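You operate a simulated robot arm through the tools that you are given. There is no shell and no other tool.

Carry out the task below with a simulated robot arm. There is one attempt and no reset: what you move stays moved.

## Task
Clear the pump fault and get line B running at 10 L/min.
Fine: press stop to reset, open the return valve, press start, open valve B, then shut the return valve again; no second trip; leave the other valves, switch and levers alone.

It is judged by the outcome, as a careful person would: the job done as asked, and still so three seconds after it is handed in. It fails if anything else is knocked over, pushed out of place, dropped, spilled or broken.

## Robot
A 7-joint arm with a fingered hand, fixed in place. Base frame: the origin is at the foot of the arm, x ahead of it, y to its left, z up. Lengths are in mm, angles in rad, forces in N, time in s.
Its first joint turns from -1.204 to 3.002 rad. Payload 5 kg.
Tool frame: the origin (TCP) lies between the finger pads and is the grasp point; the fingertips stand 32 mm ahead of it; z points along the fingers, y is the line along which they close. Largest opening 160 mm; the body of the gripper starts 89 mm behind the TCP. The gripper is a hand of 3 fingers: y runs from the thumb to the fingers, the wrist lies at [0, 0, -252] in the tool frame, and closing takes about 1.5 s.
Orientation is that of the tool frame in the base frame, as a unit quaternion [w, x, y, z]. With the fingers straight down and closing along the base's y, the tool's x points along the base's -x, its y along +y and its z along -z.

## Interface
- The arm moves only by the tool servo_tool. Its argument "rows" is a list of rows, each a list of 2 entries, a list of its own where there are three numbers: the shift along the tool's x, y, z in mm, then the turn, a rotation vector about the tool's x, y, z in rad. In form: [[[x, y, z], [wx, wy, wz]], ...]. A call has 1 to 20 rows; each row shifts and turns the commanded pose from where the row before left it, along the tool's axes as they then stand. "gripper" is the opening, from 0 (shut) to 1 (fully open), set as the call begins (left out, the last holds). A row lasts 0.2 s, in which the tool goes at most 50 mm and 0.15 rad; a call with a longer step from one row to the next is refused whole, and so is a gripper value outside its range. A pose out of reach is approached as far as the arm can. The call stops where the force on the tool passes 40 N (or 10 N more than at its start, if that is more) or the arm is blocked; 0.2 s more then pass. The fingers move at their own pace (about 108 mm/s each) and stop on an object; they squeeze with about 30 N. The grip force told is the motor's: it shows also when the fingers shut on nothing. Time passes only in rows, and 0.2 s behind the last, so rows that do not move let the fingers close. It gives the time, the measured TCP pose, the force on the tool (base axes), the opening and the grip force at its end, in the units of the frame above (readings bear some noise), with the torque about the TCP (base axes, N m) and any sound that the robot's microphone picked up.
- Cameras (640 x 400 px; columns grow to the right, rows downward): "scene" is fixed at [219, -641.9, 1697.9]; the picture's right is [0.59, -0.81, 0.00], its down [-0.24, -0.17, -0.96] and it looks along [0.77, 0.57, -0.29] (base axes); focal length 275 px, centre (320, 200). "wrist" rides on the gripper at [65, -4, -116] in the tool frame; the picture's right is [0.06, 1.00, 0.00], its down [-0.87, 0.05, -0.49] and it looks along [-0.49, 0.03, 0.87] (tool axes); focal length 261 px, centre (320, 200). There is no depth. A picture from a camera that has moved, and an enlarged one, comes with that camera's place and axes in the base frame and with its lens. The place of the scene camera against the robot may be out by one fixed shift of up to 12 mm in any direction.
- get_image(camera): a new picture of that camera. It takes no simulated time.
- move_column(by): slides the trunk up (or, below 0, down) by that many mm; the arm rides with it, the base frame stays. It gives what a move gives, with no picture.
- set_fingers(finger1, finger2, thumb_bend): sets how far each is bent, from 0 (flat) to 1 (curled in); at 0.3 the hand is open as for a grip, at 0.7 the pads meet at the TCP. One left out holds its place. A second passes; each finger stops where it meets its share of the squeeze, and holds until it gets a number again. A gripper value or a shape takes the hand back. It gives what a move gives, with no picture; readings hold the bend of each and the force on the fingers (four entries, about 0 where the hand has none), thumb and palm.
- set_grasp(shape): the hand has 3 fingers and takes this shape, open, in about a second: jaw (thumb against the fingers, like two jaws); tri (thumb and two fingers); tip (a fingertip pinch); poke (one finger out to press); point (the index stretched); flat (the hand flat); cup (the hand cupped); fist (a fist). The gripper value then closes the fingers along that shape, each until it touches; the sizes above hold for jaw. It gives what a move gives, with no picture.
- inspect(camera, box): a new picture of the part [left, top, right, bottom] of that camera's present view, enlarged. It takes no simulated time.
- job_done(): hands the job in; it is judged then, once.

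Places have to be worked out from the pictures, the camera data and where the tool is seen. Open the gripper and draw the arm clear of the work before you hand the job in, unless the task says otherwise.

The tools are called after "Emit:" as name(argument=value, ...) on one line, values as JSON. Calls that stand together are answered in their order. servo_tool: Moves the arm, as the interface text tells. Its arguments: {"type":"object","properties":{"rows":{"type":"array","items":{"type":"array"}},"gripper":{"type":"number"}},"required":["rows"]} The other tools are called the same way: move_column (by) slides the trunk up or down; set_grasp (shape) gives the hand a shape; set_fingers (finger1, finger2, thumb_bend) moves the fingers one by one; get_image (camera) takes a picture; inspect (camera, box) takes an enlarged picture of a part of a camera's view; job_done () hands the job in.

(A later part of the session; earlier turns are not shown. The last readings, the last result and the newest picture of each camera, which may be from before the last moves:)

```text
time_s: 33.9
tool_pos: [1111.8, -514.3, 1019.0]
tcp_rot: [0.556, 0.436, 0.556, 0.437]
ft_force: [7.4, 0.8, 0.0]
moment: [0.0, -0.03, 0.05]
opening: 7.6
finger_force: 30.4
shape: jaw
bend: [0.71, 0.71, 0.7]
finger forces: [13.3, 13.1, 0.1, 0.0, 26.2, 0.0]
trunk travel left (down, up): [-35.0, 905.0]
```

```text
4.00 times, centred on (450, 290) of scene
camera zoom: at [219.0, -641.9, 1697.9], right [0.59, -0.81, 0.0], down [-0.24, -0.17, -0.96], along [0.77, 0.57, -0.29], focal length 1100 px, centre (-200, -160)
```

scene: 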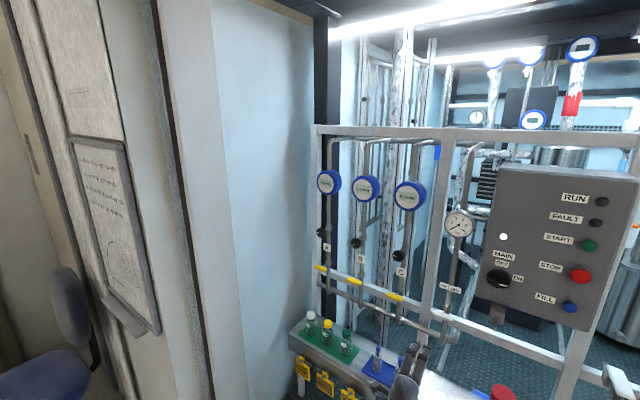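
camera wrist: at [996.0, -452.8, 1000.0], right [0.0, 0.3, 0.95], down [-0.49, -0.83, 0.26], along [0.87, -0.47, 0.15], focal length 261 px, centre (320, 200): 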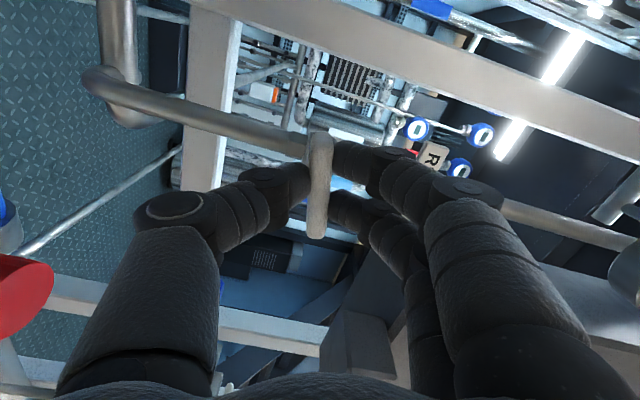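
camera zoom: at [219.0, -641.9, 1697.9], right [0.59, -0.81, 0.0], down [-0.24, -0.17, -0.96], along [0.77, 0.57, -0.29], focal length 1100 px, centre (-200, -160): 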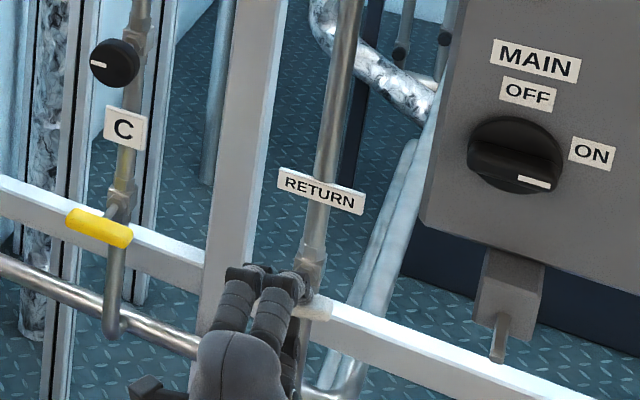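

The bar turns with the hand at almost no torque, so the direction is right. I turn on to about 80°.

Emit:
servo_tool(rows=[[[0, 0, 0], [0, 0, -0.115]], [[0, 0, 0], [0, 0, -0.115]], [[0, 0, 0], [0, 0, -0.115]], [[0, 0, 0], [0, 0, -0.115]], [[0, 0, 0], [0, 0, -0.115]], [[0, 0, 0], [0, 0, -0.115]], [[0, 0, 0], [0, 0, -0.115]], [[0, 0, 0], [0, 0, -0.115]], [[0, 0, 0], [0, 0, -0.115]], [[0, 0, 0], [0, 0, -0.115]]])

Emit:
get_image(camera="wrist")

Emit:
inspect(camera="scene", box=[400, 240, 500, 340])

```text
time_s: 36.1
tool_pos: [1111.8, -517.9, 1014.8]
tcp_rot: [0.703, 0.064, 0.705, 0.064]
ft_force: [-6.7, -4.7, -25.8]
moment: [0.09, 0.53, -0.09]
opening: 7.9
finger_force: 30.2
shape: jaw
bend: [0.71, 0.71, 0.7]
finger forces: [12.7, 12.6, 0.1, 0.0, 34.9, 0.1]
trunk travel left (down, up): [-35.0, 905.0]
```

```text
taken
camera wrist: at [996.3, -510.3, 951.5], right [0.0, 0.99, 0.12], down [-0.49, -0.1, 0.87], along [0.87, -0.06, 0.48], focal length 261 px, centre (320, 200)
```

wrist: 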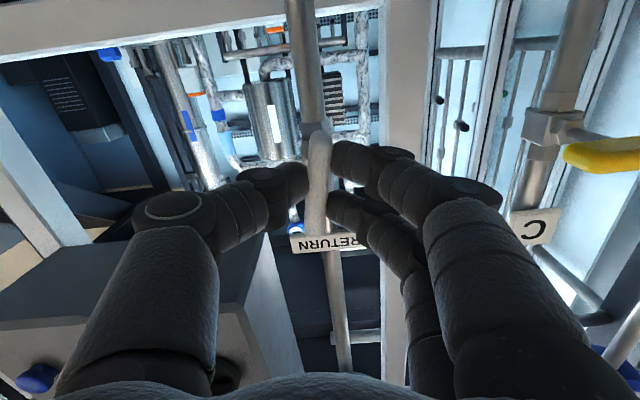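

```text
4.00 times, centred on (450, 290) of scene
camera zoom: at [219.0, -641.9, 1697.9], right [0.59, -0.81, 0.0], down [-0.24, -0.17, -0.96], along [0.77, 0.57, -0.29], focal length 1100 px, centre (-200, -160)
```

zoom: 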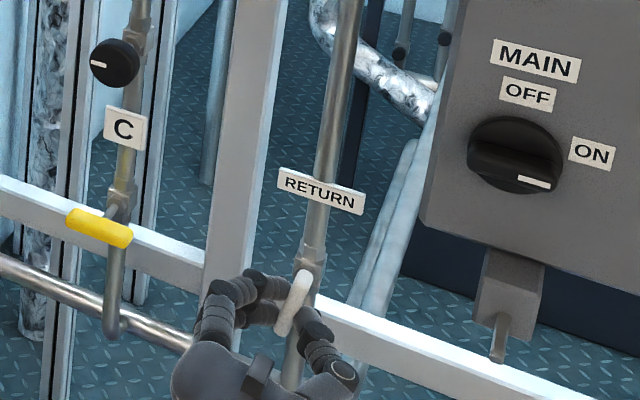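

The handle stands nearly upright. The -26 N in z shows my grip is about 8 mm off the pivot, so I let the tool follow down and right to relax it, while finishing the turn.

Emit:
servo_tool(rows=[[[3.2, -2.3, 0], [0, 0, 0]], [[3.2, -2.3, 0], [0, 0, -0.06]], [[0, 0, 0], [0, 0, -0.06]], [[0, 0, 0], [0, 0, -0.06]]])

Emit:
get_image(camera="wrist")

Emit:
inspect(camera="scene", box=[400, 240, 500, 340])

```text
time_s: 37.1
tool_pos: [1111.6, -518.6, 1014.4]
tcp_rot: [0.708, 0.003, 0.706, -0.001]
ft_force: [10.9, -7.3, 1.4]
moment: [0.07, -0.06, -0.09]
opening: 7.6
finger_force: 30.5
shape: jaw
bend: [0.71, 0.71, 0.7]
finger forces: [12.3, 11.4, 0.1, 0.0, 30.2, 0.1]
trunk travel left (down, up): [-35.0, 905.0]
```

```text
taken
camera wrist: at [996.0, -523.0, 949.1], right [0.0, 1.0, -0.06], down [-0.49, 0.05, 0.87], along [0.87, 0.03, 0.49], focal length 261 px, centre (320, 200)
```

wrist: 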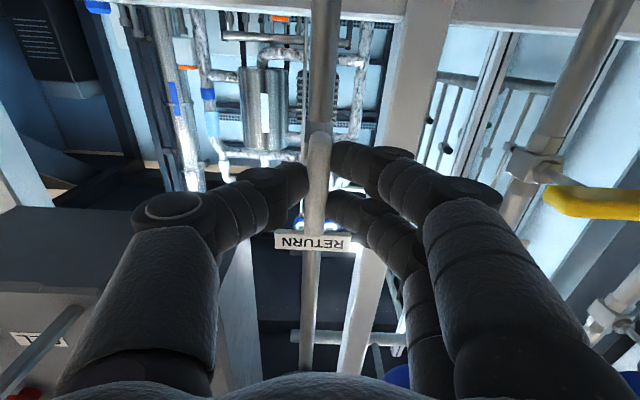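

```text
4.00 times, centred on (450, 290) of scene
camera zoom: at [219.0, -641.9, 1697.9], right [0.59, -0.81, 0.0], down [-0.24, -0.17, -0.96], along [0.77, 0.57, -0.29], focal length 1100 px, centre (-200, -160)
```

zoom: 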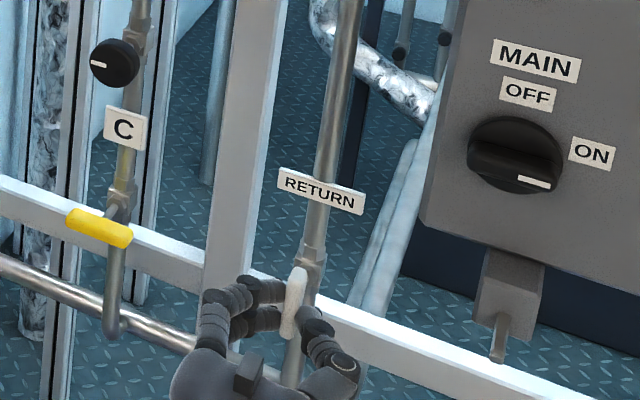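

The return handle now stands in line with its pipe, with almost no torque left. I open the fingers and draw straight back.

Emit:
servo_tool(rows=[[[0, 0, 0], [0, 0, 0]], [[0, 0, 0], [0, 0, 0]], [[0, 0, 0], [0, 0, 0]], [[0, 0, 0], [0, 0, 0]], [[0, 0, -15], [0, 0, 0]], [[0, 0, -35], [0, 0, 0]], [[0, 0, -45], [0, 0, 0]], [[0, 0, -45], [0, 0, 0]], [[0, 0, -45], [0, 0, 0]], [[0, 0, -45], [0, 0, 0]]], gripper=0.45)

Emit:
get_image(camera="wrist")

Emit:
inspect(camera="scene", box=[400, 240, 500, 340])

```text
time_s: 39.3
tool_pos: [880.9, -517.2, 1014.4]
tcp_rot: [0.707, 0.001, 0.708, 0.0]
ft_force: [0.9, -0.1, 0.1]
moment: [-0.01, -0.09, -0.02]
opening: 71.2
finger_force: 0.1
shape: jaw
bend: [0.73, 0.73, 0.7]
finger forces: [0.1, 0.0, 0.1, 0.0, 0.1, 0.0]
trunk travel left (down, up): [-35.0, 905.0]
```

```text
taken
camera wrist: at [765.1, -522.4, 949.5], right [0.0, 1.0, -0.06], down [-0.49, 0.05, 0.87], along [0.87, 0.03, 0.49], focal length 261 px, centre (320, 200)
```

wrist: 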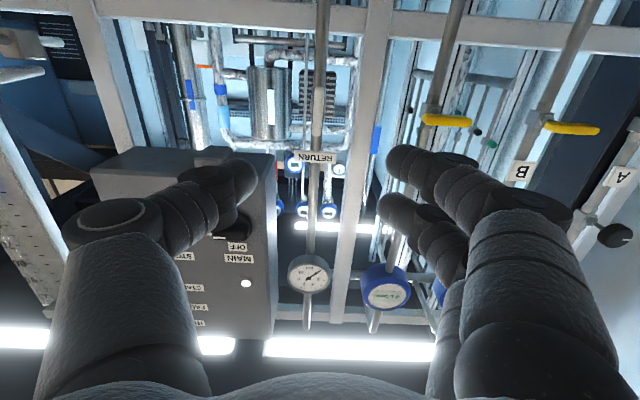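

```text
4.00 times, centred on (450, 290) of scene
camera zoom: at [219.0, -641.9, 1697.9], right [0.59, -0.81, 0.0], down [-0.24, -0.17, -0.96], along [0.77, 0.57, -0.29], focal length 1100 px, centre (-200, -160)
```

zoom: 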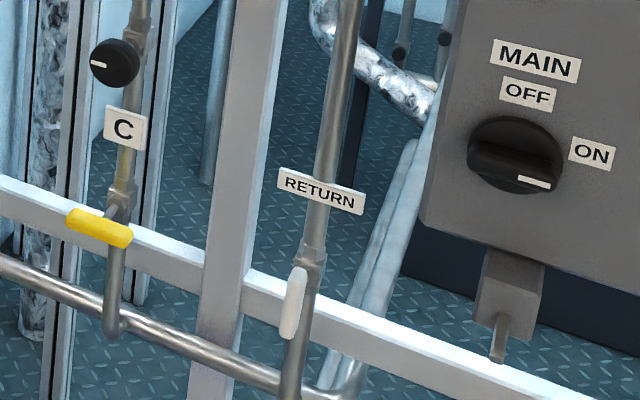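

The return valve is open (handle in line with the pipe). Now to START: I close into the tip shape and raise the trunk by 300 mm.

Emit:
set_grasp(shape="tip")

Emit:
move_column(by=300)

Emit:
servo_tool(rows=[[[0, 0, 0], [0.093, 0, 0]], [[0, 0, 0], [0.093, 0, 0]], [[0, 0, 0], [0.093, 0, 0]], [[0, 0, 0], [0.093, 0, 0]], [[-9.4, -27.3, 28.6], [0, 0, 0]], [[-9.4, -27.3, 28.6], [0, 0, 0]], [[-9.4, -27.3, 28.6], [0, 0, 0]], [[-9.4, -27.3, 28.6], [0, 0, 0]], [[-9.4, -27.3, 28.6], [0, 0, 0]], [[-9.4, -27.3, 28.6], [0, 0, 0]], [[-9.4, -27.3, 28.6], [0, 0, 0]]], gripper=0)

Emit:
get_image(camera="wrist")

Emit:
get_image(camera="scene")

```text
time_s: 40.2
tool_pos: [880.5, -518.4, 1015.4]
tcp_rot: [0.707, 0.0, 0.707, 0.0]
ft_force: [-0.1, -0.2, 0.7]
moment: [0.03, -0.04, 0.03]
opening: 160.0
finger_force: 0.1
shape: tip
bend: [0.3, 0.3, 0.3]
finger forces: [0.0, 0.0, 0.0, 0.1, 0.0, 0.1]
trunk travel left (down, up): [-35.0, 905.0]
```

```text
time_s: 43.2
tool_pos: [880.6, -519.1, 1314.0]
tcp_rot: [0.707, 0.001, 0.707, 0.001]
ft_force: [0.3, 0.7, 0.4]
moment: [-0.02, 0.01, -0.01]
opening: 160.0
finger_force: 0.1
shape: tip
bend: [0.3, 0.3, 0.3]
finger forces: [0.1, 0.0, 0.0, 0.0, 0.1, 0.0]
trunk travel left (down, up): [-335.0, 605.0]
```

```text
time_s: 45.6
tool_pos: [1000.0, -771.4, 1375.6]
tcp_rot: [0.695, 0.131, 0.695, -0.13]
ft_force: [-0.3, -0.9, 0.4]
moment: [-0.02, -0.04, -0.03]
opening: 0.0
finger_force: 29.6
shape: tip
bend: [0.65, 0.65, 0.67]
finger forces: [0.1, 0.1, 0.0, 0.1, 0.0, 0.0]
trunk travel left (down, up): [-335.0, 605.0]
```

```text
taken
camera wrist: at [889.9, -733.8, 1311.7], right [0.36, 0.93, -0.06], down [-0.44, 0.23, 0.87], along [0.82, -0.29, 0.49], focal length 261 px, centre (320, 200)
```

wrist: 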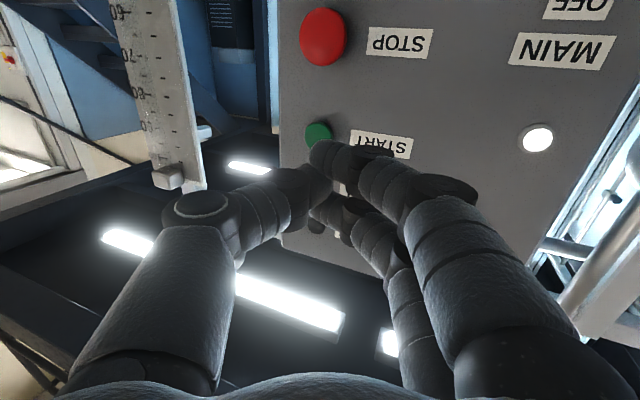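

```text
taken
```

scene: 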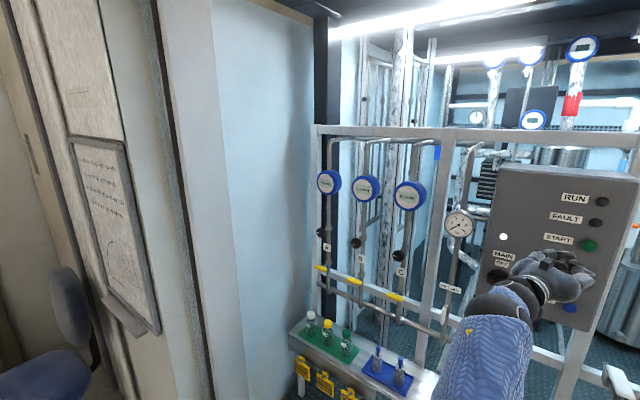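

START is centred at about z=1383, in line laterally with STOP. I advance 84 mm, raising the tool by 6 mm.

Emit:
servo_tool(rows=[[[-2, 0, 22], [0, 0, 0]], [[-2, 0, 22], [0, 0, 0]], [[-2, 0, 20], [0, 0, 0]], [[-0.5, 0, 20], [0, 0, 0]]])

Emit:
get_image(camera="wrist")

Emit:
inspect(camera="scene", box=[480, 160, 640, 320])

```text
time_s: 46.6
tool_pos: [1074.8, -799.8, 1385.0]
tcp_rot: [0.695, 0.131, 0.695, -0.13]
ft_force: [0.5, -0.2, -0.6]
moment: [0.01, 0.02, 0.02]
opening: 0.0
finger_force: 29.7
shape: tip
bend: [0.65, 0.65, 0.67]
finger forces: [0.1, 0.1, 0.0, 0.0, 0.0, 0.1]
trunk travel left (down, up): [-335.0, 605.0]
```

```text
taken
camera wrist: at [966.4, -762.9, 1320.3], right [0.36, 0.93, -0.06], down [-0.44, 0.23, 0.87], along [0.82, -0.29, 0.49], focal length 261 px, centre (320, 200)
```

wrist: 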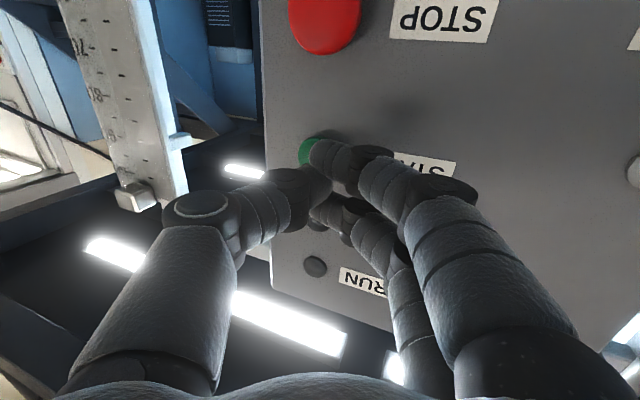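

```text
2.50 times, centred on (560, 240) of scene
camera zoom: at [219.0, -641.9, 1697.9], right [0.59, -0.81, 0.0], down [-0.24, -0.17, -0.96], along [0.77, 0.57, -0.29], focal length 688 px, centre (-280, 100)
```

zoom: 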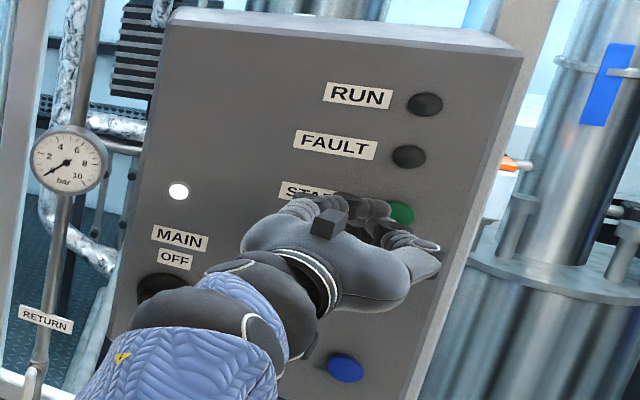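

Aligned like it was for STOP. I press in slow steps.

Emit:
servo_tool(rows=[[[1, 0, 4], [0, 0, 0]], [[1, 0, 4], [0, 0, 0]], [[0.5, 0, 4], [0, 0, 0]], [[0, 0, 3], [0, 0, 0]], [[0, 0, 3], [0, 0, 0]], [[0, 0, 3], [0, 0, 0]]])

Emit:
inspect(camera="scene", box=[480, 160, 640, 320])

```text
time_s: 48.0
tool_pos: [1095.0, -808.1, 1384.6]
tcp_rot: [0.695, 0.132, 0.695, -0.129]
ft_force: [0.3, -0.3, 0.0]
moment: [0.0, 0.03, 0.0]
opening: 0.1
finger_force: 30.1
shape: tip
bend: [0.65, 0.65, 0.67]
finger forces: [0.1, 0.0, 0.1, 0.0, 0.1, 0.0]
trunk travel left (down, up): [-335.0, 605.0]
```

```text
2.50 times, centred on (560, 240) of scene
camera zoom: at [219.0, -641.9, 1697.9], right [0.59, -0.81, 0.0], down [-0.24, -0.17, -0.96], along [0.77, 0.57, -0.29], focal length 688 px, centre (-280, 100)
```

zoom: 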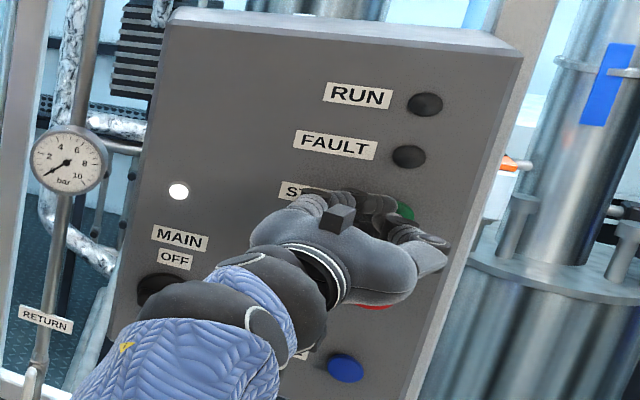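

No contact yet; START sits flatter than STOP. I go on in 2.5 mm steps.

Emit:
servo_tool(rows=[[[0, 0, 2.5], [0, 0, 0]], [[0, 0, 2.5], [0, 0, 0]], [[0, 0, 2.5], [0, 0, 0]]])

Emit:
get_image(camera="wrist")

Emit:
inspect(camera="scene", box=[480, 160, 640, 320])

```text
time_s: 48.8
tool_pos: [1101.8, -811.1, 1384.7]
tcp_rot: [0.695, 0.131, 0.695, -0.13]
ft_force: [-2.5, 0.2, 0.2]
moment: [0.01, 0.01, 0.02]
opening: 0.2
finger_force: 29.6
shape: tip
bend: [0.65, 0.65, 0.67]
finger forces: [0.0, 0.0, 0.0, 0.0, 0.0, 0.1]
trunk travel left (down, up): [-335.0, 605.0]
heard: click
```

```text
taken
camera wrist: at [991.9, -773.1, 1319.6], right [0.36, 0.93, -0.06], down [-0.44, 0.23, 0.87], along [0.82, -0.29, 0.49], focal length 261 px, centre (320, 200)
```

wrist: 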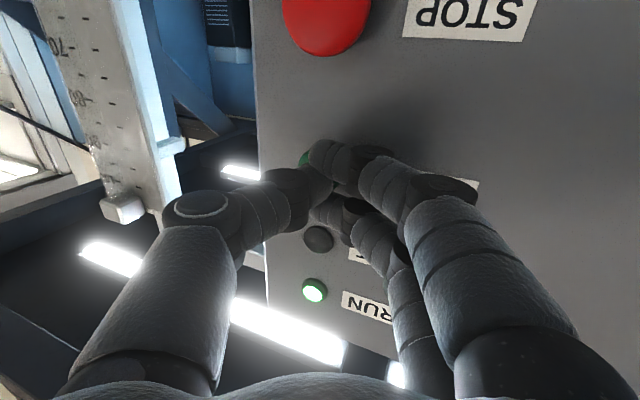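

```text
2.50 times, centred on (560, 240) of scene
camera zoom: at [219.0, -641.9, 1697.9], right [0.59, -0.81, 0.0], down [-0.24, -0.17, -0.96], along [0.77, 0.57, -0.29], focal length 688 px, centre (-280, 100)
```

zoom: 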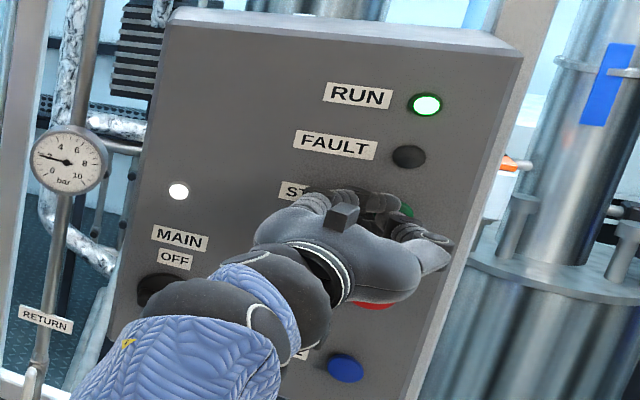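

A click, RUN is lit and the pressure gauge rises to about 2 bar: the pump runs with the return open. I retreat straight back and lower the trunk.

Emit:
servo_tool(rows=[[[0, 0, -10], [0, 0, 0]], [[0, 0, -30], [0, 0, 0]], [[0, 0, -45], [0, 0, 0]], [[0, 0, -45], [0, 0, 0]], [[0, 0, -45], [0, 0, 0]], [[0, 0, -25], [0, 0, 0]], [[0, 0, 0], [-0.093, 0, 0]], [[0, 0, 0], [-0.093, 0, 0]], [[0, 0, 0], [-0.093, 0, 0]], [[0, 0, 0], [-0.093, 0, 0]]])

Emit:
move_column(by=-300)

Emit:
get_image(camera="scene")

```text
time_s: 51.0
tool_pos: [915.0, -739.9, 1382.9]
tcp_rot: [0.707, -0.001, 0.707, 0.001]
ft_force: [-0.4, 0.5, 0.2]
moment: [0.04, 0.01, -0.02]
opening: 0.0
finger_force: 30.2
shape: tip
bend: [0.65, 0.65, 0.67]
finger forces: [0.1, 0.1, 0.0, 0.1, 0.1, 0.1]
trunk travel left (down, up): [-335.0, 605.0]
```

```text
time_s: 54.0
tool_pos: [914.9, -738.6, 1085.0]
tcp_rot: [0.707, 0.0, 0.707, 0.0]
ft_force: [-0.2, -0.2, -0.2]
moment: [-0.01, -0.03, 0.02]
opening: 0.0
finger_force: 30.2
shape: tip
bend: [0.65, 0.65, 0.67]
finger forces: [0.0, 0.0, 0.0, 0.0, 0.1, 0.0]
trunk travel left (down, up): [-35.0, 905.0]
```

```text
taken
```

scene: 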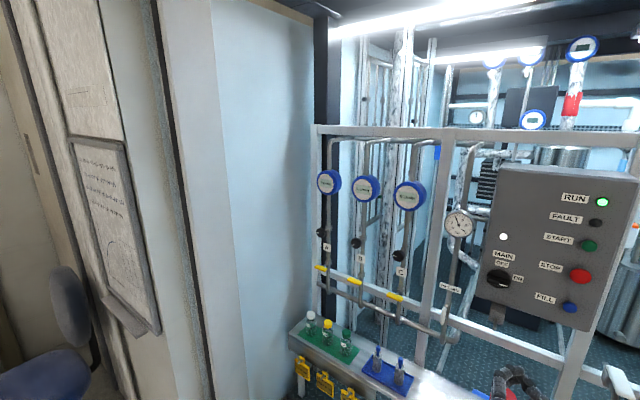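

The pump runs steadily. I move across in front of the rig to line B (y≈-172), staying at x≈880.

Emit:
servo_tool(rows=[[[4.8, 43.6, -2.7], [0, 0, 0]], [[4.8, 43.6, -2.7], [0, 0, 0]], [[4.8, 43.6, -2.7], [0, 0, 0]], [[4.8, 43.6, -2.7], [0, 0, 0]], [[4.8, 43.6, -2.7], [0, 0, 0]], [[4.8, 43.6, -2.7], [0, 0, 0]], [[4.8, 43.6, -2.7], [0, 0, 0]], [[4.8, 43.6, -2.7], [0, 0, 0]], [[4.8, 43.6, -2.7], [0, 0, 0]], [[4.8, 43.6, -2.7], [0, 0, 0]], [[4.8, 43.6, -2.7], [0, 0, 0]], [[4.8, 43.6, -2.7], [0, 0, 0]], [[4.8, 43.6, -2.7], [0, 0, 0]]])

Emit:
get_image(camera="wrist")

Emit:
get_image(camera="scene")

```text
time_s: 56.8
tool_pos: [878.9, -173.2, 1024.9]
tcp_rot: [0.708, 0.002, 0.707, 0.001]
ft_force: [-0.3, 0.0, 0.9]
moment: [0.01, 0.05, 0.06]
opening: 0.3
finger_force: 30.5
shape: tip
bend: [0.65, 0.65, 0.67]
finger forces: [0.0, 0.1, 0.1, 0.0, 0.0, 0.0]
trunk travel left (down, up): [-35.0, 905.0]
```

```text
taken
camera wrist: at [763.3, -177.0, 959.7], right [0.0, 1.0, -0.06], down [-0.49, 0.05, 0.87], along [0.87, 0.03, 0.49], focal length 261 px, centre (320, 200)
```

wrist: 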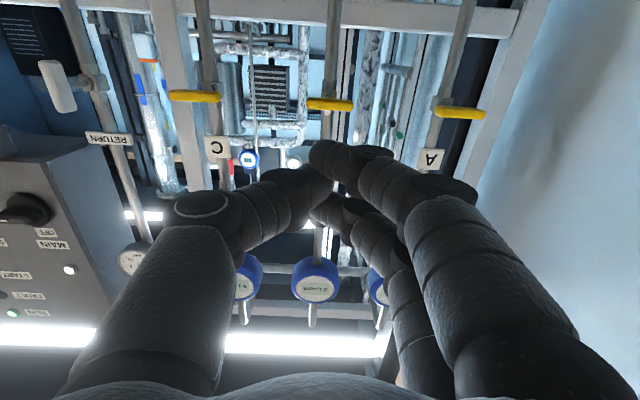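

```text
taken
```

scene: 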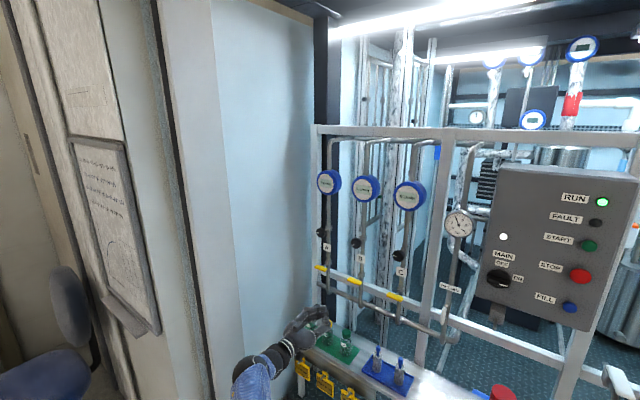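

Lever B is right ahead, crosswise (shut). I enlarge it for a better fix.

Emit:
inspect(camera="wrist", box=[260, 50, 400, 140])

Emit:
inspect(camera="scene", box=[310, 160, 420, 310])

```text
4.44 times, centred on (330, 95) of wrist
camera zoom: at [763.3, -177.0, 959.7], right [0.0, 1.0, -0.06], down [-0.49, 0.05, 0.87], along [0.87, 0.03, 0.49], focal length 1158 px, centre (276, 667)
```

zoom: 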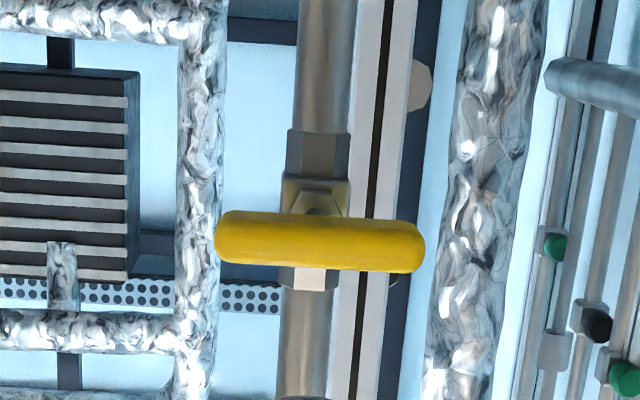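

```text
2.67 times, centred on (365, 235) of scene
camera zoom: at [219.0, -641.9, 1697.9], right [0.59, -0.81, 0.0], down [-0.24, -0.17, -0.96], along [0.77, 0.57, -0.29], focal length 733 px, centre (200, 107)
```

zoom: 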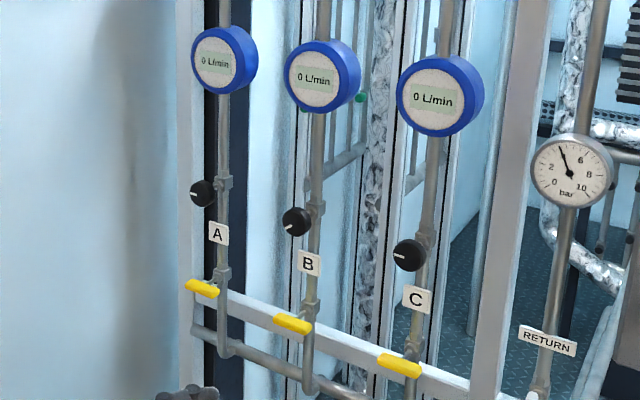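

Lever B is at about (1120, -161, 1018), pivot at its centre. I take the jaw shape at part opening, roll +90° and line up.

Emit:
set_grasp(shape="jaw")

Emit:
servo_tool(rows=[[[0, 0, 0], [0, 0, 0.1428]], [[0, 0, 0], [0, 0, 0.1428]], [[0, 0, 0], [0, 0, 0.1428]], [[0, 0, 0], [0, 0, 0.1428]], [[0, 0, 0], [0, 0, 0.1428]], [[0, 0, 0], [0, 0, 0.1428]], [[0, 0, 0], [0, 0, 0.1428]], [[0, 0, 0], [0, 0, 0.1428]], [[0, 0, 0], [0, 0, 0.1428]], [[0, 0, 0], [0, 0, 0.1428]], [[0, 0, 0], [0, 0, 0.1428]], [[11, -6, 30], [0, 0, 0]], [[0, 0, 40], [0, 0, 0]], [[0, 0, 40], [0, 0, 0]], [[0, 0, 40], [0, 0, 0]]], gripper=0.45)

Emit:
get_image(camera="wrist")

Emit:
inspect(camera="scene", box=[310, 220, 420, 330])

```text
time_s: 57.7
tool_pos: [879.9, -172.0, 1025.8]
tcp_rot: [0.707, 0.0, 0.707, 0.001]
ft_force: [-0.1, 0.9, -0.5]
moment: [0.0, -0.02, 0.0]
opening: 160.0
finger_force: 0.1
shape: jaw
bend: [0.3, 0.3, 0.3]
finger forces: [0.0, 0.1, 0.0, 0.0, 0.0, 0.1]
trunk travel left (down, up): [-35.0, 905.0]
```

```text
time_s: 60.9
tool_pos: [1031.0, -161.0, 1016.1]
tcp_rot: [0.499, 0.502, 0.499, 0.5]
ft_force: [-1.2, 0.6, 0.8]
moment: [-0.05, 0.07, 0.02]
opening: 72.3
finger_force: 0.0
shape: jaw
bend: [0.73, 0.73, 0.7]
finger forces: [0.0, 0.1, 0.1, 0.0, 0.0, 0.0]
trunk travel left (down, up): [-35.0, 905.0]
```

```text
taken
camera wrist: at [914.4, -95.6, 1012.3], right [0.0, 0.06, 1.0], down [-0.49, -0.87, 0.05], along [0.87, -0.49, 0.03], focal length 261 px, centre (320, 200)
```

wrist: 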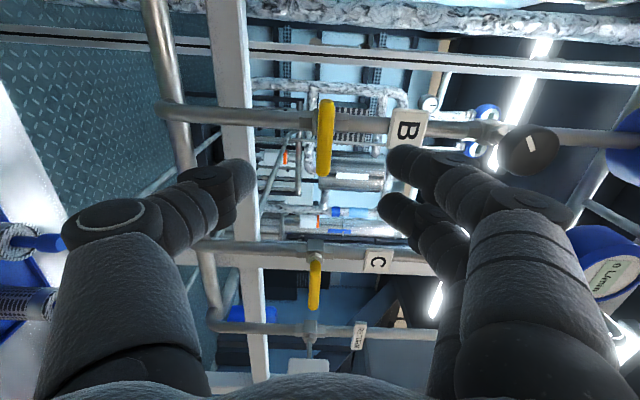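

```text
3.64 times, centred on (365, 275) of scene
camera zoom: at [219.0, -641.9, 1697.9], right [0.59, -0.81, 0.0], down [-0.24, -0.17, -0.96], along [0.77, 0.57, -0.29], focal length 1000 px, centre (156, -73)
```

zoom: 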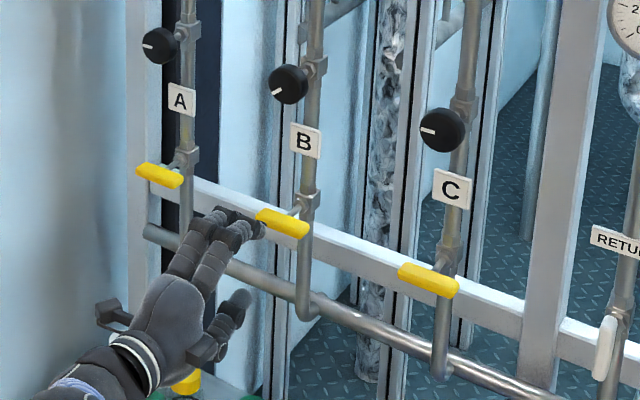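

Lever B appears almost exactly as the return lever did at this stage. I correct +4 mm up and -2.5 mm sideways and advance to x≈1112.

Emit:
servo_tool(rows=[[[-1, 1.5, 20], [0, 0, 0]], [[-1, 1.5, 20], [0, 0, 0]], [[-0.5, 1, 16], [0, 0, 0]], [[0, 0, 10], [0, 0, 0]], [[0, 0, 8], [0, 0, 0]], [[0, 0, 7], [0, 0, 0]]])

Emit:
get_image(camera="wrist")

Emit:
inspect(camera="scene", box=[310, 220, 420, 330])

```text
time_s: 62.3
tool_pos: [1093.4, -173.6, 1019.1]
tcp_rot: [0.5, 0.5, 0.499, 0.5]
ft_force: [-0.1, -0.2, -0.2]
moment: [0.02, 0.03, 0.01]
opening: 72.4
finger_force: 0.0
shape: jaw
bend: [0.73, 0.73, 0.7]
finger forces: [0.1, 0.0, 0.1, 0.0, 0.0, 0.0]
out of reach, approached as far as the arm can: row 3, 4, 5, 6
trunk travel left (down, up): [-35.0, 905.0]
```

```text
taken
camera wrist: at [978.2, -108.5, 1015.0], right [0.0, 0.06, 1.0], down [-0.49, -0.87, 0.05], along [0.87, -0.49, 0.03], focal length 261 px, centre (320, 200)
```

wrist: 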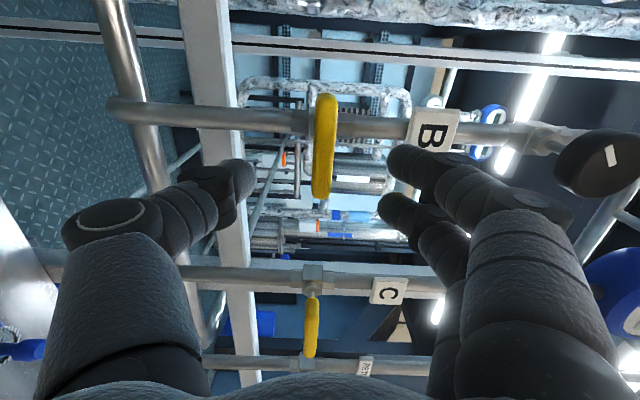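

```text
3.64 times, centred on (365, 275) of scene
camera zoom: at [219.0, -641.9, 1697.9], right [0.59, -0.81, 0.0], down [-0.24, -0.17, -0.96], along [0.77, 0.57, -0.29], focal length 1000 px, centre (156, -73)
```

zoom: 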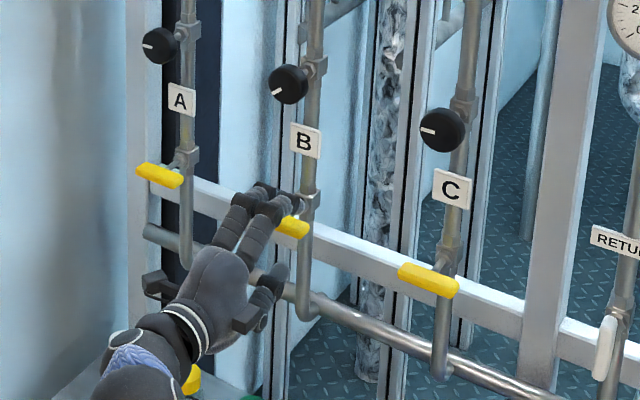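

The arm stopped short at x=1093 (a joint limit, not distance). I draw back, raise the trunk by 150 mm and lower the tool by the same amount, to come at the lever with another arm posture.

Emit:
servo_tool(rows=[[[0, 0, -30], [0, 0, 0]], [[0, 0, -40], [0, 0, 0]], [[0, 0, -40], [0, 0, 0]], [[2, 0, -10], [0, 0, 0]]])

Emit:
move_column(by=150)

Emit:
servo_tool(rows=[[[2.5, -37.3, 0], [0, 0, 0]], [[2.5, -37.3, 0], [0, 0, 0]], [[2.5, -37.3, 0], [0, 0, 0]], [[2.5, -37.3, 0], [0, 0, 0]], [[0, 0, 20], [0, 0, 0]], [[0, 0, 20], [0, 0, 0]]])

Emit:
get_image(camera="wrist")

Emit:
get_image(camera="scene")

```text
time_s: 63.3
tool_pos: [972.3, -171.3, 1019.3]
tcp_rot: [0.499, 0.501, 0.499, 0.501]
ft_force: [-0.1, 0.1, -0.2]
moment: [0.01, 0.02, -0.01]
opening: 72.4
finger_force: 0.1
shape: jaw
bend: [0.73, 0.73, 0.7]
finger forces: [0.0, 0.1, 0.1, 0.1, 0.0, 0.1]
trunk travel left (down, up): [-35.0, 905.0]
```

```text
time_s: 65.0
tool_pos: [972.6, -172.0, 1168.9]
tcp_rot: [0.5, 0.5, 0.5, 0.5]
ft_force: [-0.2, -0.4, 0.0]
moment: [0.0, -0.04, 0.0]
opening: 72.6
finger_force: 0.0
shape: jaw
bend: [0.73, 0.73, 0.7]
finger forces: [0.1, 0.0, 0.0, 0.0, 0.1, 0.1]
trunk travel left (down, up): [-185.0, 755.0]
```

```text
time_s: 66.4
tool_pos: [1012.3, -160.8, 1021.9]
tcp_rot: [0.499, 0.501, 0.499, 0.501]
ft_force: [0.3, 0.0, 0.5]
moment: [0.01, 0.02, -0.02]
opening: 72.4
finger_force: 0.2
shape: jaw
bend: [0.73, 0.73, 0.7]
finger forces: [0.1, 0.1, 0.1, 0.0, 0.1, 0.0]
trunk travel left (down, up): [-185.0, 755.0]
```

```text
taken
camera wrist: at [896.8, -95.7, 1017.9], right [0.0, 0.06, 1.0], down [-0.49, -0.87, 0.05], along [0.87, -0.49, 0.03], focal length 261 px, centre (320, 200)
```

wrist: 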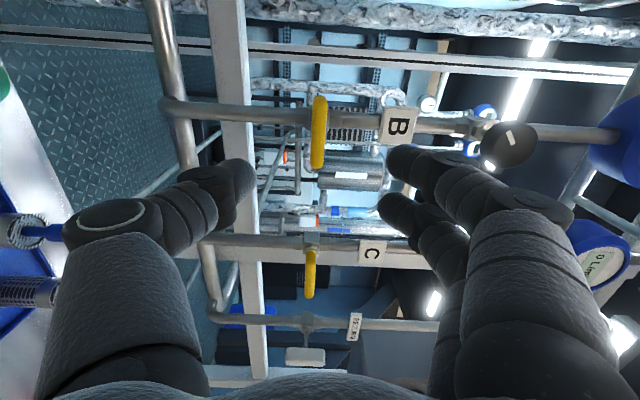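

```text
taken
```

scene: 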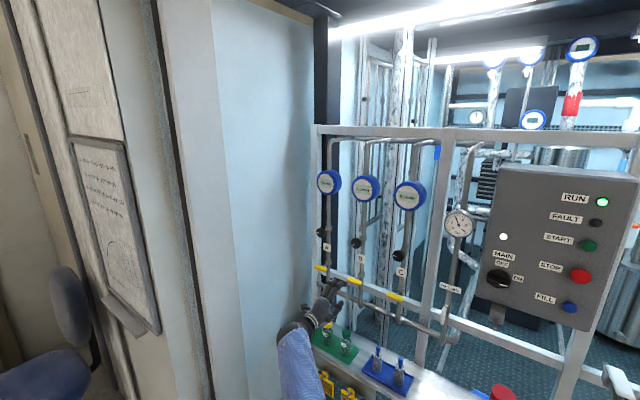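

Now in place at x=1012 with the trunk higher. I advance again toward x≈1112.

Emit:
servo_tool(rows=[[[-1, 0, 20], [0, 0, 0]], [[-1, 0, 20], [0, 0, 0]], [[0, -0.5, 20], [0, 0, 0]], [[0, -0.5, 15], [0, 0, 0]], [[0, 0, 10], [0, 0, 0]], [[0, 0, 8], [0, 0, 0]], [[0, 0, 7], [0, 0, 0]]])

Emit:
get_image(camera="wrist")

Emit:
inspect(camera="scene", box=[310, 220, 420, 330])

```text
time_s: 68.0
tool_pos: [1114.0, -164.5, 1019.4]
tcp_rot: [0.499, 0.501, 0.499, 0.5]
ft_force: [0.3, 0.4, 0.8]
moment: [0.0, 0.02, 0.0]
opening: 72.5
finger_force: 0.1
shape: jaw
bend: [0.73, 0.73, 0.7]
finger forces: [0.0, 0.1, 0.1, 0.0, 0.0, 0.0]
trunk travel left (down, up): [-185.0, 755.0]
```

```text
taken
camera wrist: at [997.3, -99.4, 1017.0], right [0.0, 0.06, 1.0], down [-0.49, -0.87, 0.05], along [0.87, -0.49, 0.03], focal length 261 px, centre (320, 200)
```

wrist: 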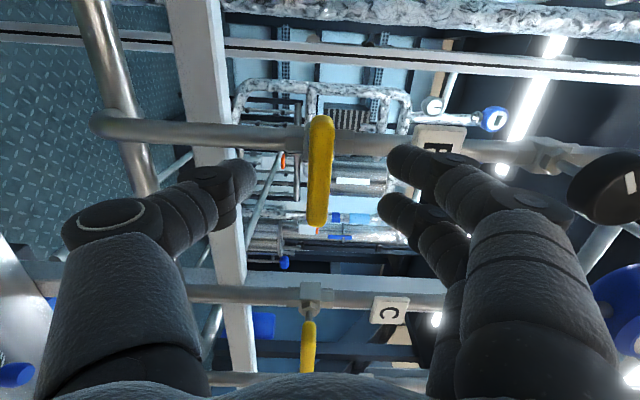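

```text
3.64 times, centred on (365, 275) of scene
camera zoom: at [219.0, -641.9, 1697.9], right [0.59, -0.81, 0.0], down [-0.24, -0.17, -0.96], along [0.77, 0.57, -0.29], focal length 1000 px, centre (156, -73)
```

zoom: 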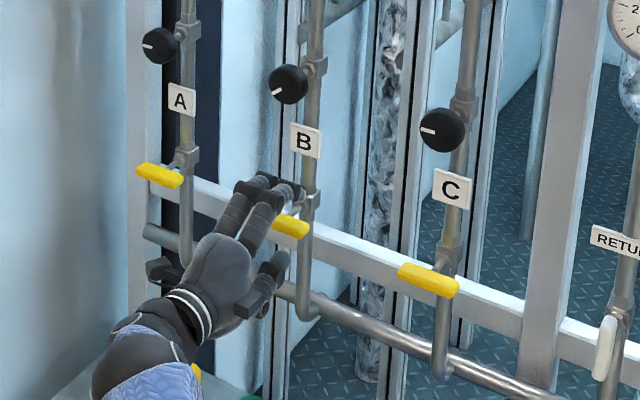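

Reached x=1114, with lever B centred between the jaws. I close on it.

Emit:
servo_tool(rows=[[[0, 0, 0], [0, 0, 0]], [[0, 0, 0], [0, 0, 0]], [[0, 0, 0], [0, 0, 0]], [[0, 0, 0], [0, 0, 0]], [[0, 0, 0], [0, 0, 0]], [[0, 0, 0], [0, 0, 0]]], gripper=0.05)

Emit:
get_image(camera="wrist")

```text
time_s: 69.4
tool_pos: [1113.2, -165.2, 1019.2]
tcp_rot: [0.5, 0.5, 0.5, 0.501]
ft_force: [3.9, 0.7, 1.0]
moment: [0.01, -0.07, 0.05]
opening: 7.6
finger_force: 30.2
shape: jaw
bend: [0.71, 0.71, 0.7]
finger forces: [13.6, 13.3, 0.0, 0.0, 25.8, 0.0]
trunk travel left (down, up): [-185.0, 755.0]
```

```text
taken
camera wrist: at [997.6, -99.3, 1016.8], right [0.0, 0.06, 1.0], down [-0.49, -0.87, 0.05], along [0.87, -0.49, 0.03], focal length 261 px, centre (320, 200)
```

wrist: 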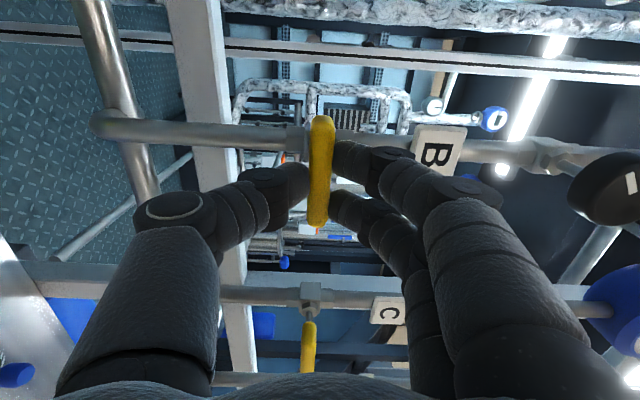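

Firm grip on lever B. I turn a little counter-clockwise, the same way that opened the return valve, and check torque.

Emit:
servo_tool(rows=[[[0, 0, 0], [0, 0, -0.08]], [[0, 0, 0], [0, 0, -0.08]], [[0, 0, 0], [0, 0, -0.08]]])

Emit:
get_image(camera="wrist")

Emit:
inspect(camera="scene", box=[310, 160, 480, 310])

```text
time_s: 70.2
tool_pos: [1112.6, -163.8, 1022.3]
tcp_rot: [0.557, 0.437, 0.556, 0.437]
ft_force: [6.6, -0.4, 5.2]
moment: [0.05, -0.17, 0.04]
opening: 7.4
finger_force: 29.9
shape: jaw
bend: [0.71, 0.71, 0.7]
finger forces: [15.8, 14.6, 0.0, 0.0, 24.9, 0.1]
trunk travel left (down, up): [-185.0, 755.0]
```

```text
taken
camera wrist: at [997.5, -102.0, 1001.8], right [0.0, 0.3, 0.95], down [-0.49, -0.83, 0.26], along [0.87, -0.47, 0.15], focal length 261 px, centre (320, 200)
```

wrist: 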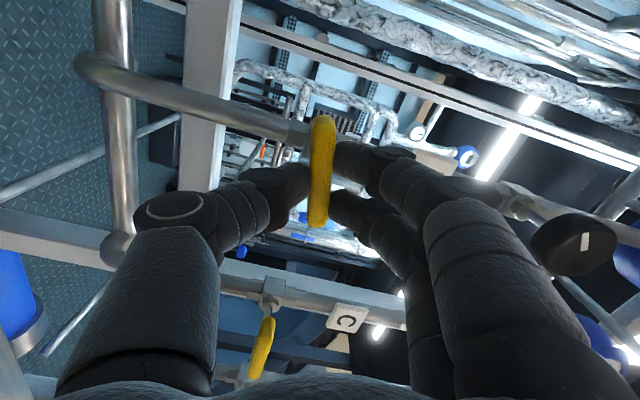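

```text
2.67 times, centred on (395, 235) of scene
camera zoom: at [219.0, -641.9, 1697.9], right [0.59, -0.81, 0.0], down [-0.24, -0.17, -0.96], along [0.77, 0.57, -0.29], focal length 733 px, centre (120, 107)
```

zoom: 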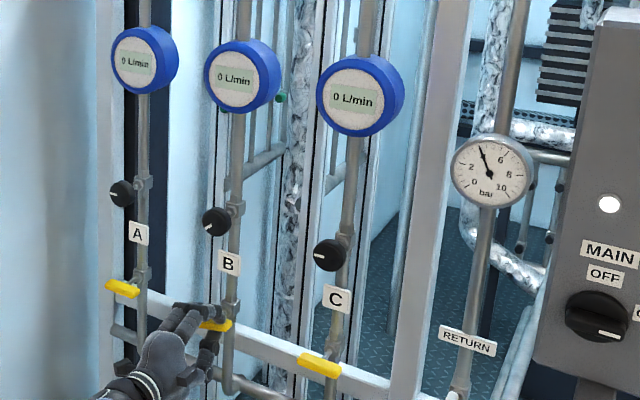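

It turns freely (the force is small). I continue the turn to about 80°.

Emit:
servo_tool(rows=[[[0, 0, 0], [0, 0, -0.115]], [[0, 0, 0], [0, 0, -0.115]], [[0, 0, 0], [0, 0, -0.115]], [[0, 0, 0], [0, 0, -0.115]], [[0, 0, 0], [0, 0, -0.115]], [[0, 0, 0], [0, 0, -0.115]], [[0, 0, 0], [0, 0, -0.115]], [[0, 0, 0], [0, 0, -0.115]], [[0, 0, 0], [0, 0, -0.115]], [[0, 0, 0], [0, 0, -0.115]]])

Emit:
get_image(camera="wrist")

Emit:
inspect(camera="scene", box=[310, 160, 480, 310])

```text
time_s: 72.4
tool_pos: [1112.3, -163.1, 1023.3]
tcp_rot: [0.705, 0.063, 0.703, 0.063]
ft_force: [15.0, 8.1, 24.4]
moment: [0.08, -0.49, 0.27]
opening: 6.4
finger_force: 30.1
shape: jaw
bend: [0.7, 0.7, 0.7]
finger forces: [17.0, 16.4, 0.0, 0.0, 20.6, 0.1]
trunk travel left (down, up): [-185.0, 755.0]
```

```text
taken
camera wrist: at [997.0, -154.7, 958.0], right [0.0, 0.99, 0.12], down [-0.49, -0.1, 0.86], along [0.87, -0.06, 0.49], focal length 261 px, centre (320, 200)
```

wrist: 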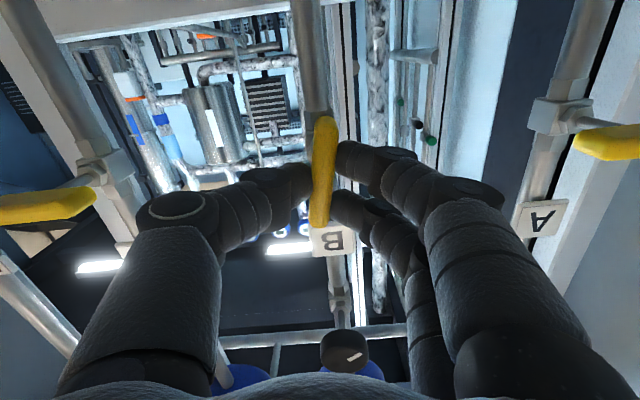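

```text
2.67 times, centred on (395, 235) of scene
camera zoom: at [219.0, -641.9, 1697.9], right [0.59, -0.81, 0.0], down [-0.24, -0.17, -0.96], along [0.77, 0.57, -0.29], focal length 733 px, centre (120, 107)
```

zoom: 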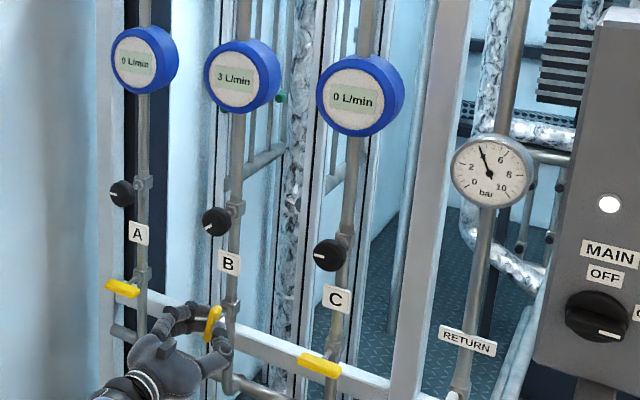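

Line B now shows 3 L/min. I relax the tool up a few mm (force +24 N in z) and finish the turn to 90°.

Emit:
servo_tool(rows=[[[-2.3, 1.4, 0], [0, 0, 0]], [[-2.3, 1.4, 0], [0, 0, -0.06]], [[0, 0, 0], [0, 0, -0.06]], [[0, 0, 0], [0, 0, -0.06]]])

Emit:
get_image(camera="wrist")

Emit:
inspect(camera="scene", box=[310, 160, 480, 310])

```text
time_s: 73.4
tool_pos: [1112.9, -161.8, 1023.7]
tcp_rot: [0.707, -0.001, 0.708, 0.001]
ft_force: [-0.1, 6.9, 2.2]
moment: [0.06, -0.05, 0.23]
opening: 6.8
finger_force: 30.2
shape: jaw
bend: [0.7, 0.71, 0.7]
finger forces: [16.5, 16.1, 0.1, 0.0, 25.6, 0.0]
trunk travel left (down, up): [-185.0, 755.0]
```

```text
taken
camera wrist: at [997.4, -165.6, 959.1], right [0.0, 1.0, -0.06], down [-0.49, 0.05, 0.87], along [0.87, 0.03, 0.49], focal length 261 px, centre (320, 200)
```

wrist: 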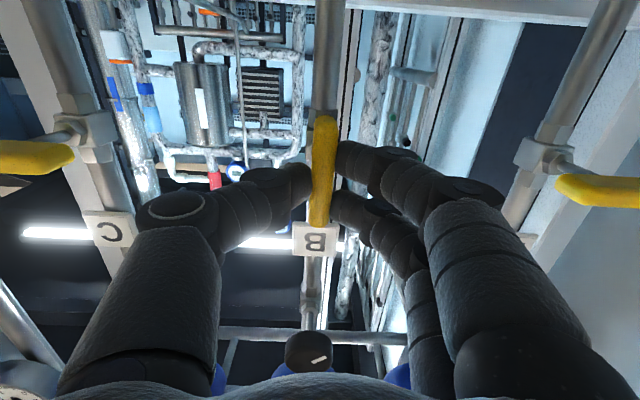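

```text
2.67 times, centred on (395, 235) of scene
camera zoom: at [219.0, -641.9, 1697.9], right [0.59, -0.81, 0.0], down [-0.24, -0.17, -0.96], along [0.77, 0.57, -0.29], focal length 733 px, centre (120, 107)
```

zoom: 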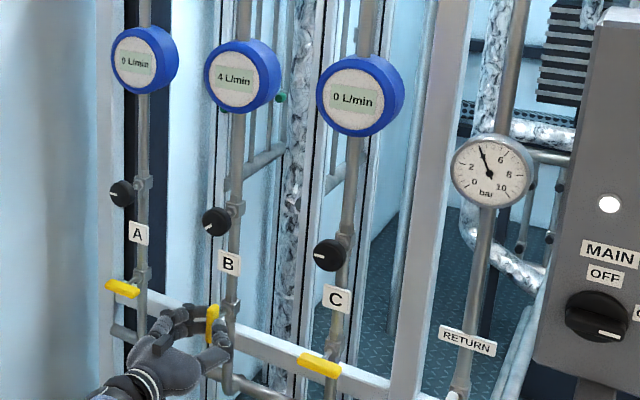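

Line B reads 4 L/min with the lever upright and the return still open. I release lever B and draw straight back.

Emit:
servo_tool(rows=[[[0, 0, 0], [0, 0, 0]], [[0, 0, 0], [0, 0, 0]], [[0, 0, 0], [0, 0, 0]], [[0, 0, 0], [0, 0, 0]], [[0, 0, -15], [0, 0, 0]], [[0, 0, -35], [0, 0, 0]], [[0, 0, -45], [0, 0, 0]], [[0, 0, -45], [0, 0, 0]], [[0, 0, -45], [0, 0, 0]], [[0, 0, -45], [0, 0, 0]]], gripper=0.45)

Emit:
inspect(camera="scene", box=[310, 160, 480, 310])

Emit:
get_image(camera="wrist")

```text
time_s: 75.6
tool_pos: [882.9, -162.0, 1023.0]
tcp_rot: [0.707, 0.001, 0.707, 0.001]
ft_force: [-0.4, -0.5, -0.4]
moment: [-0.01, -0.03, -0.01]
opening: 71.7
finger_force: 0.1
shape: jaw
bend: [0.73, 0.73, 0.7]
finger forces: [0.1, 0.1, 0.0, 0.1, 0.0, 0.0]
trunk travel left (down, up): [-185.0, 755.0]
```

```text
2.67 times, centred on (395, 235) of scene
camera zoom: at [219.0, -641.9, 1697.9], right [0.59, -0.81, 0.0], down [-0.24, -0.17, -0.96], along [0.77, 0.57, -0.29], focal length 733 px, centre (120, 107)
```

zoom: 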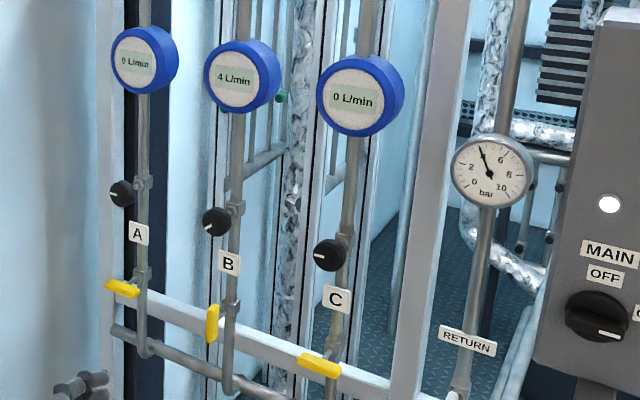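

```text
taken
camera wrist: at [768.2, -166.6, 958.6], right [0.0, 1.0, -0.06], down [-0.49, 0.05, 0.87], along [0.87, 0.03, 0.49], focal length 261 px, centre (320, 200)
```

wrist: 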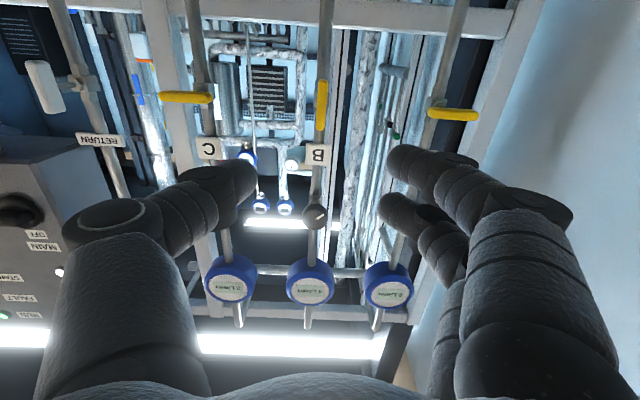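

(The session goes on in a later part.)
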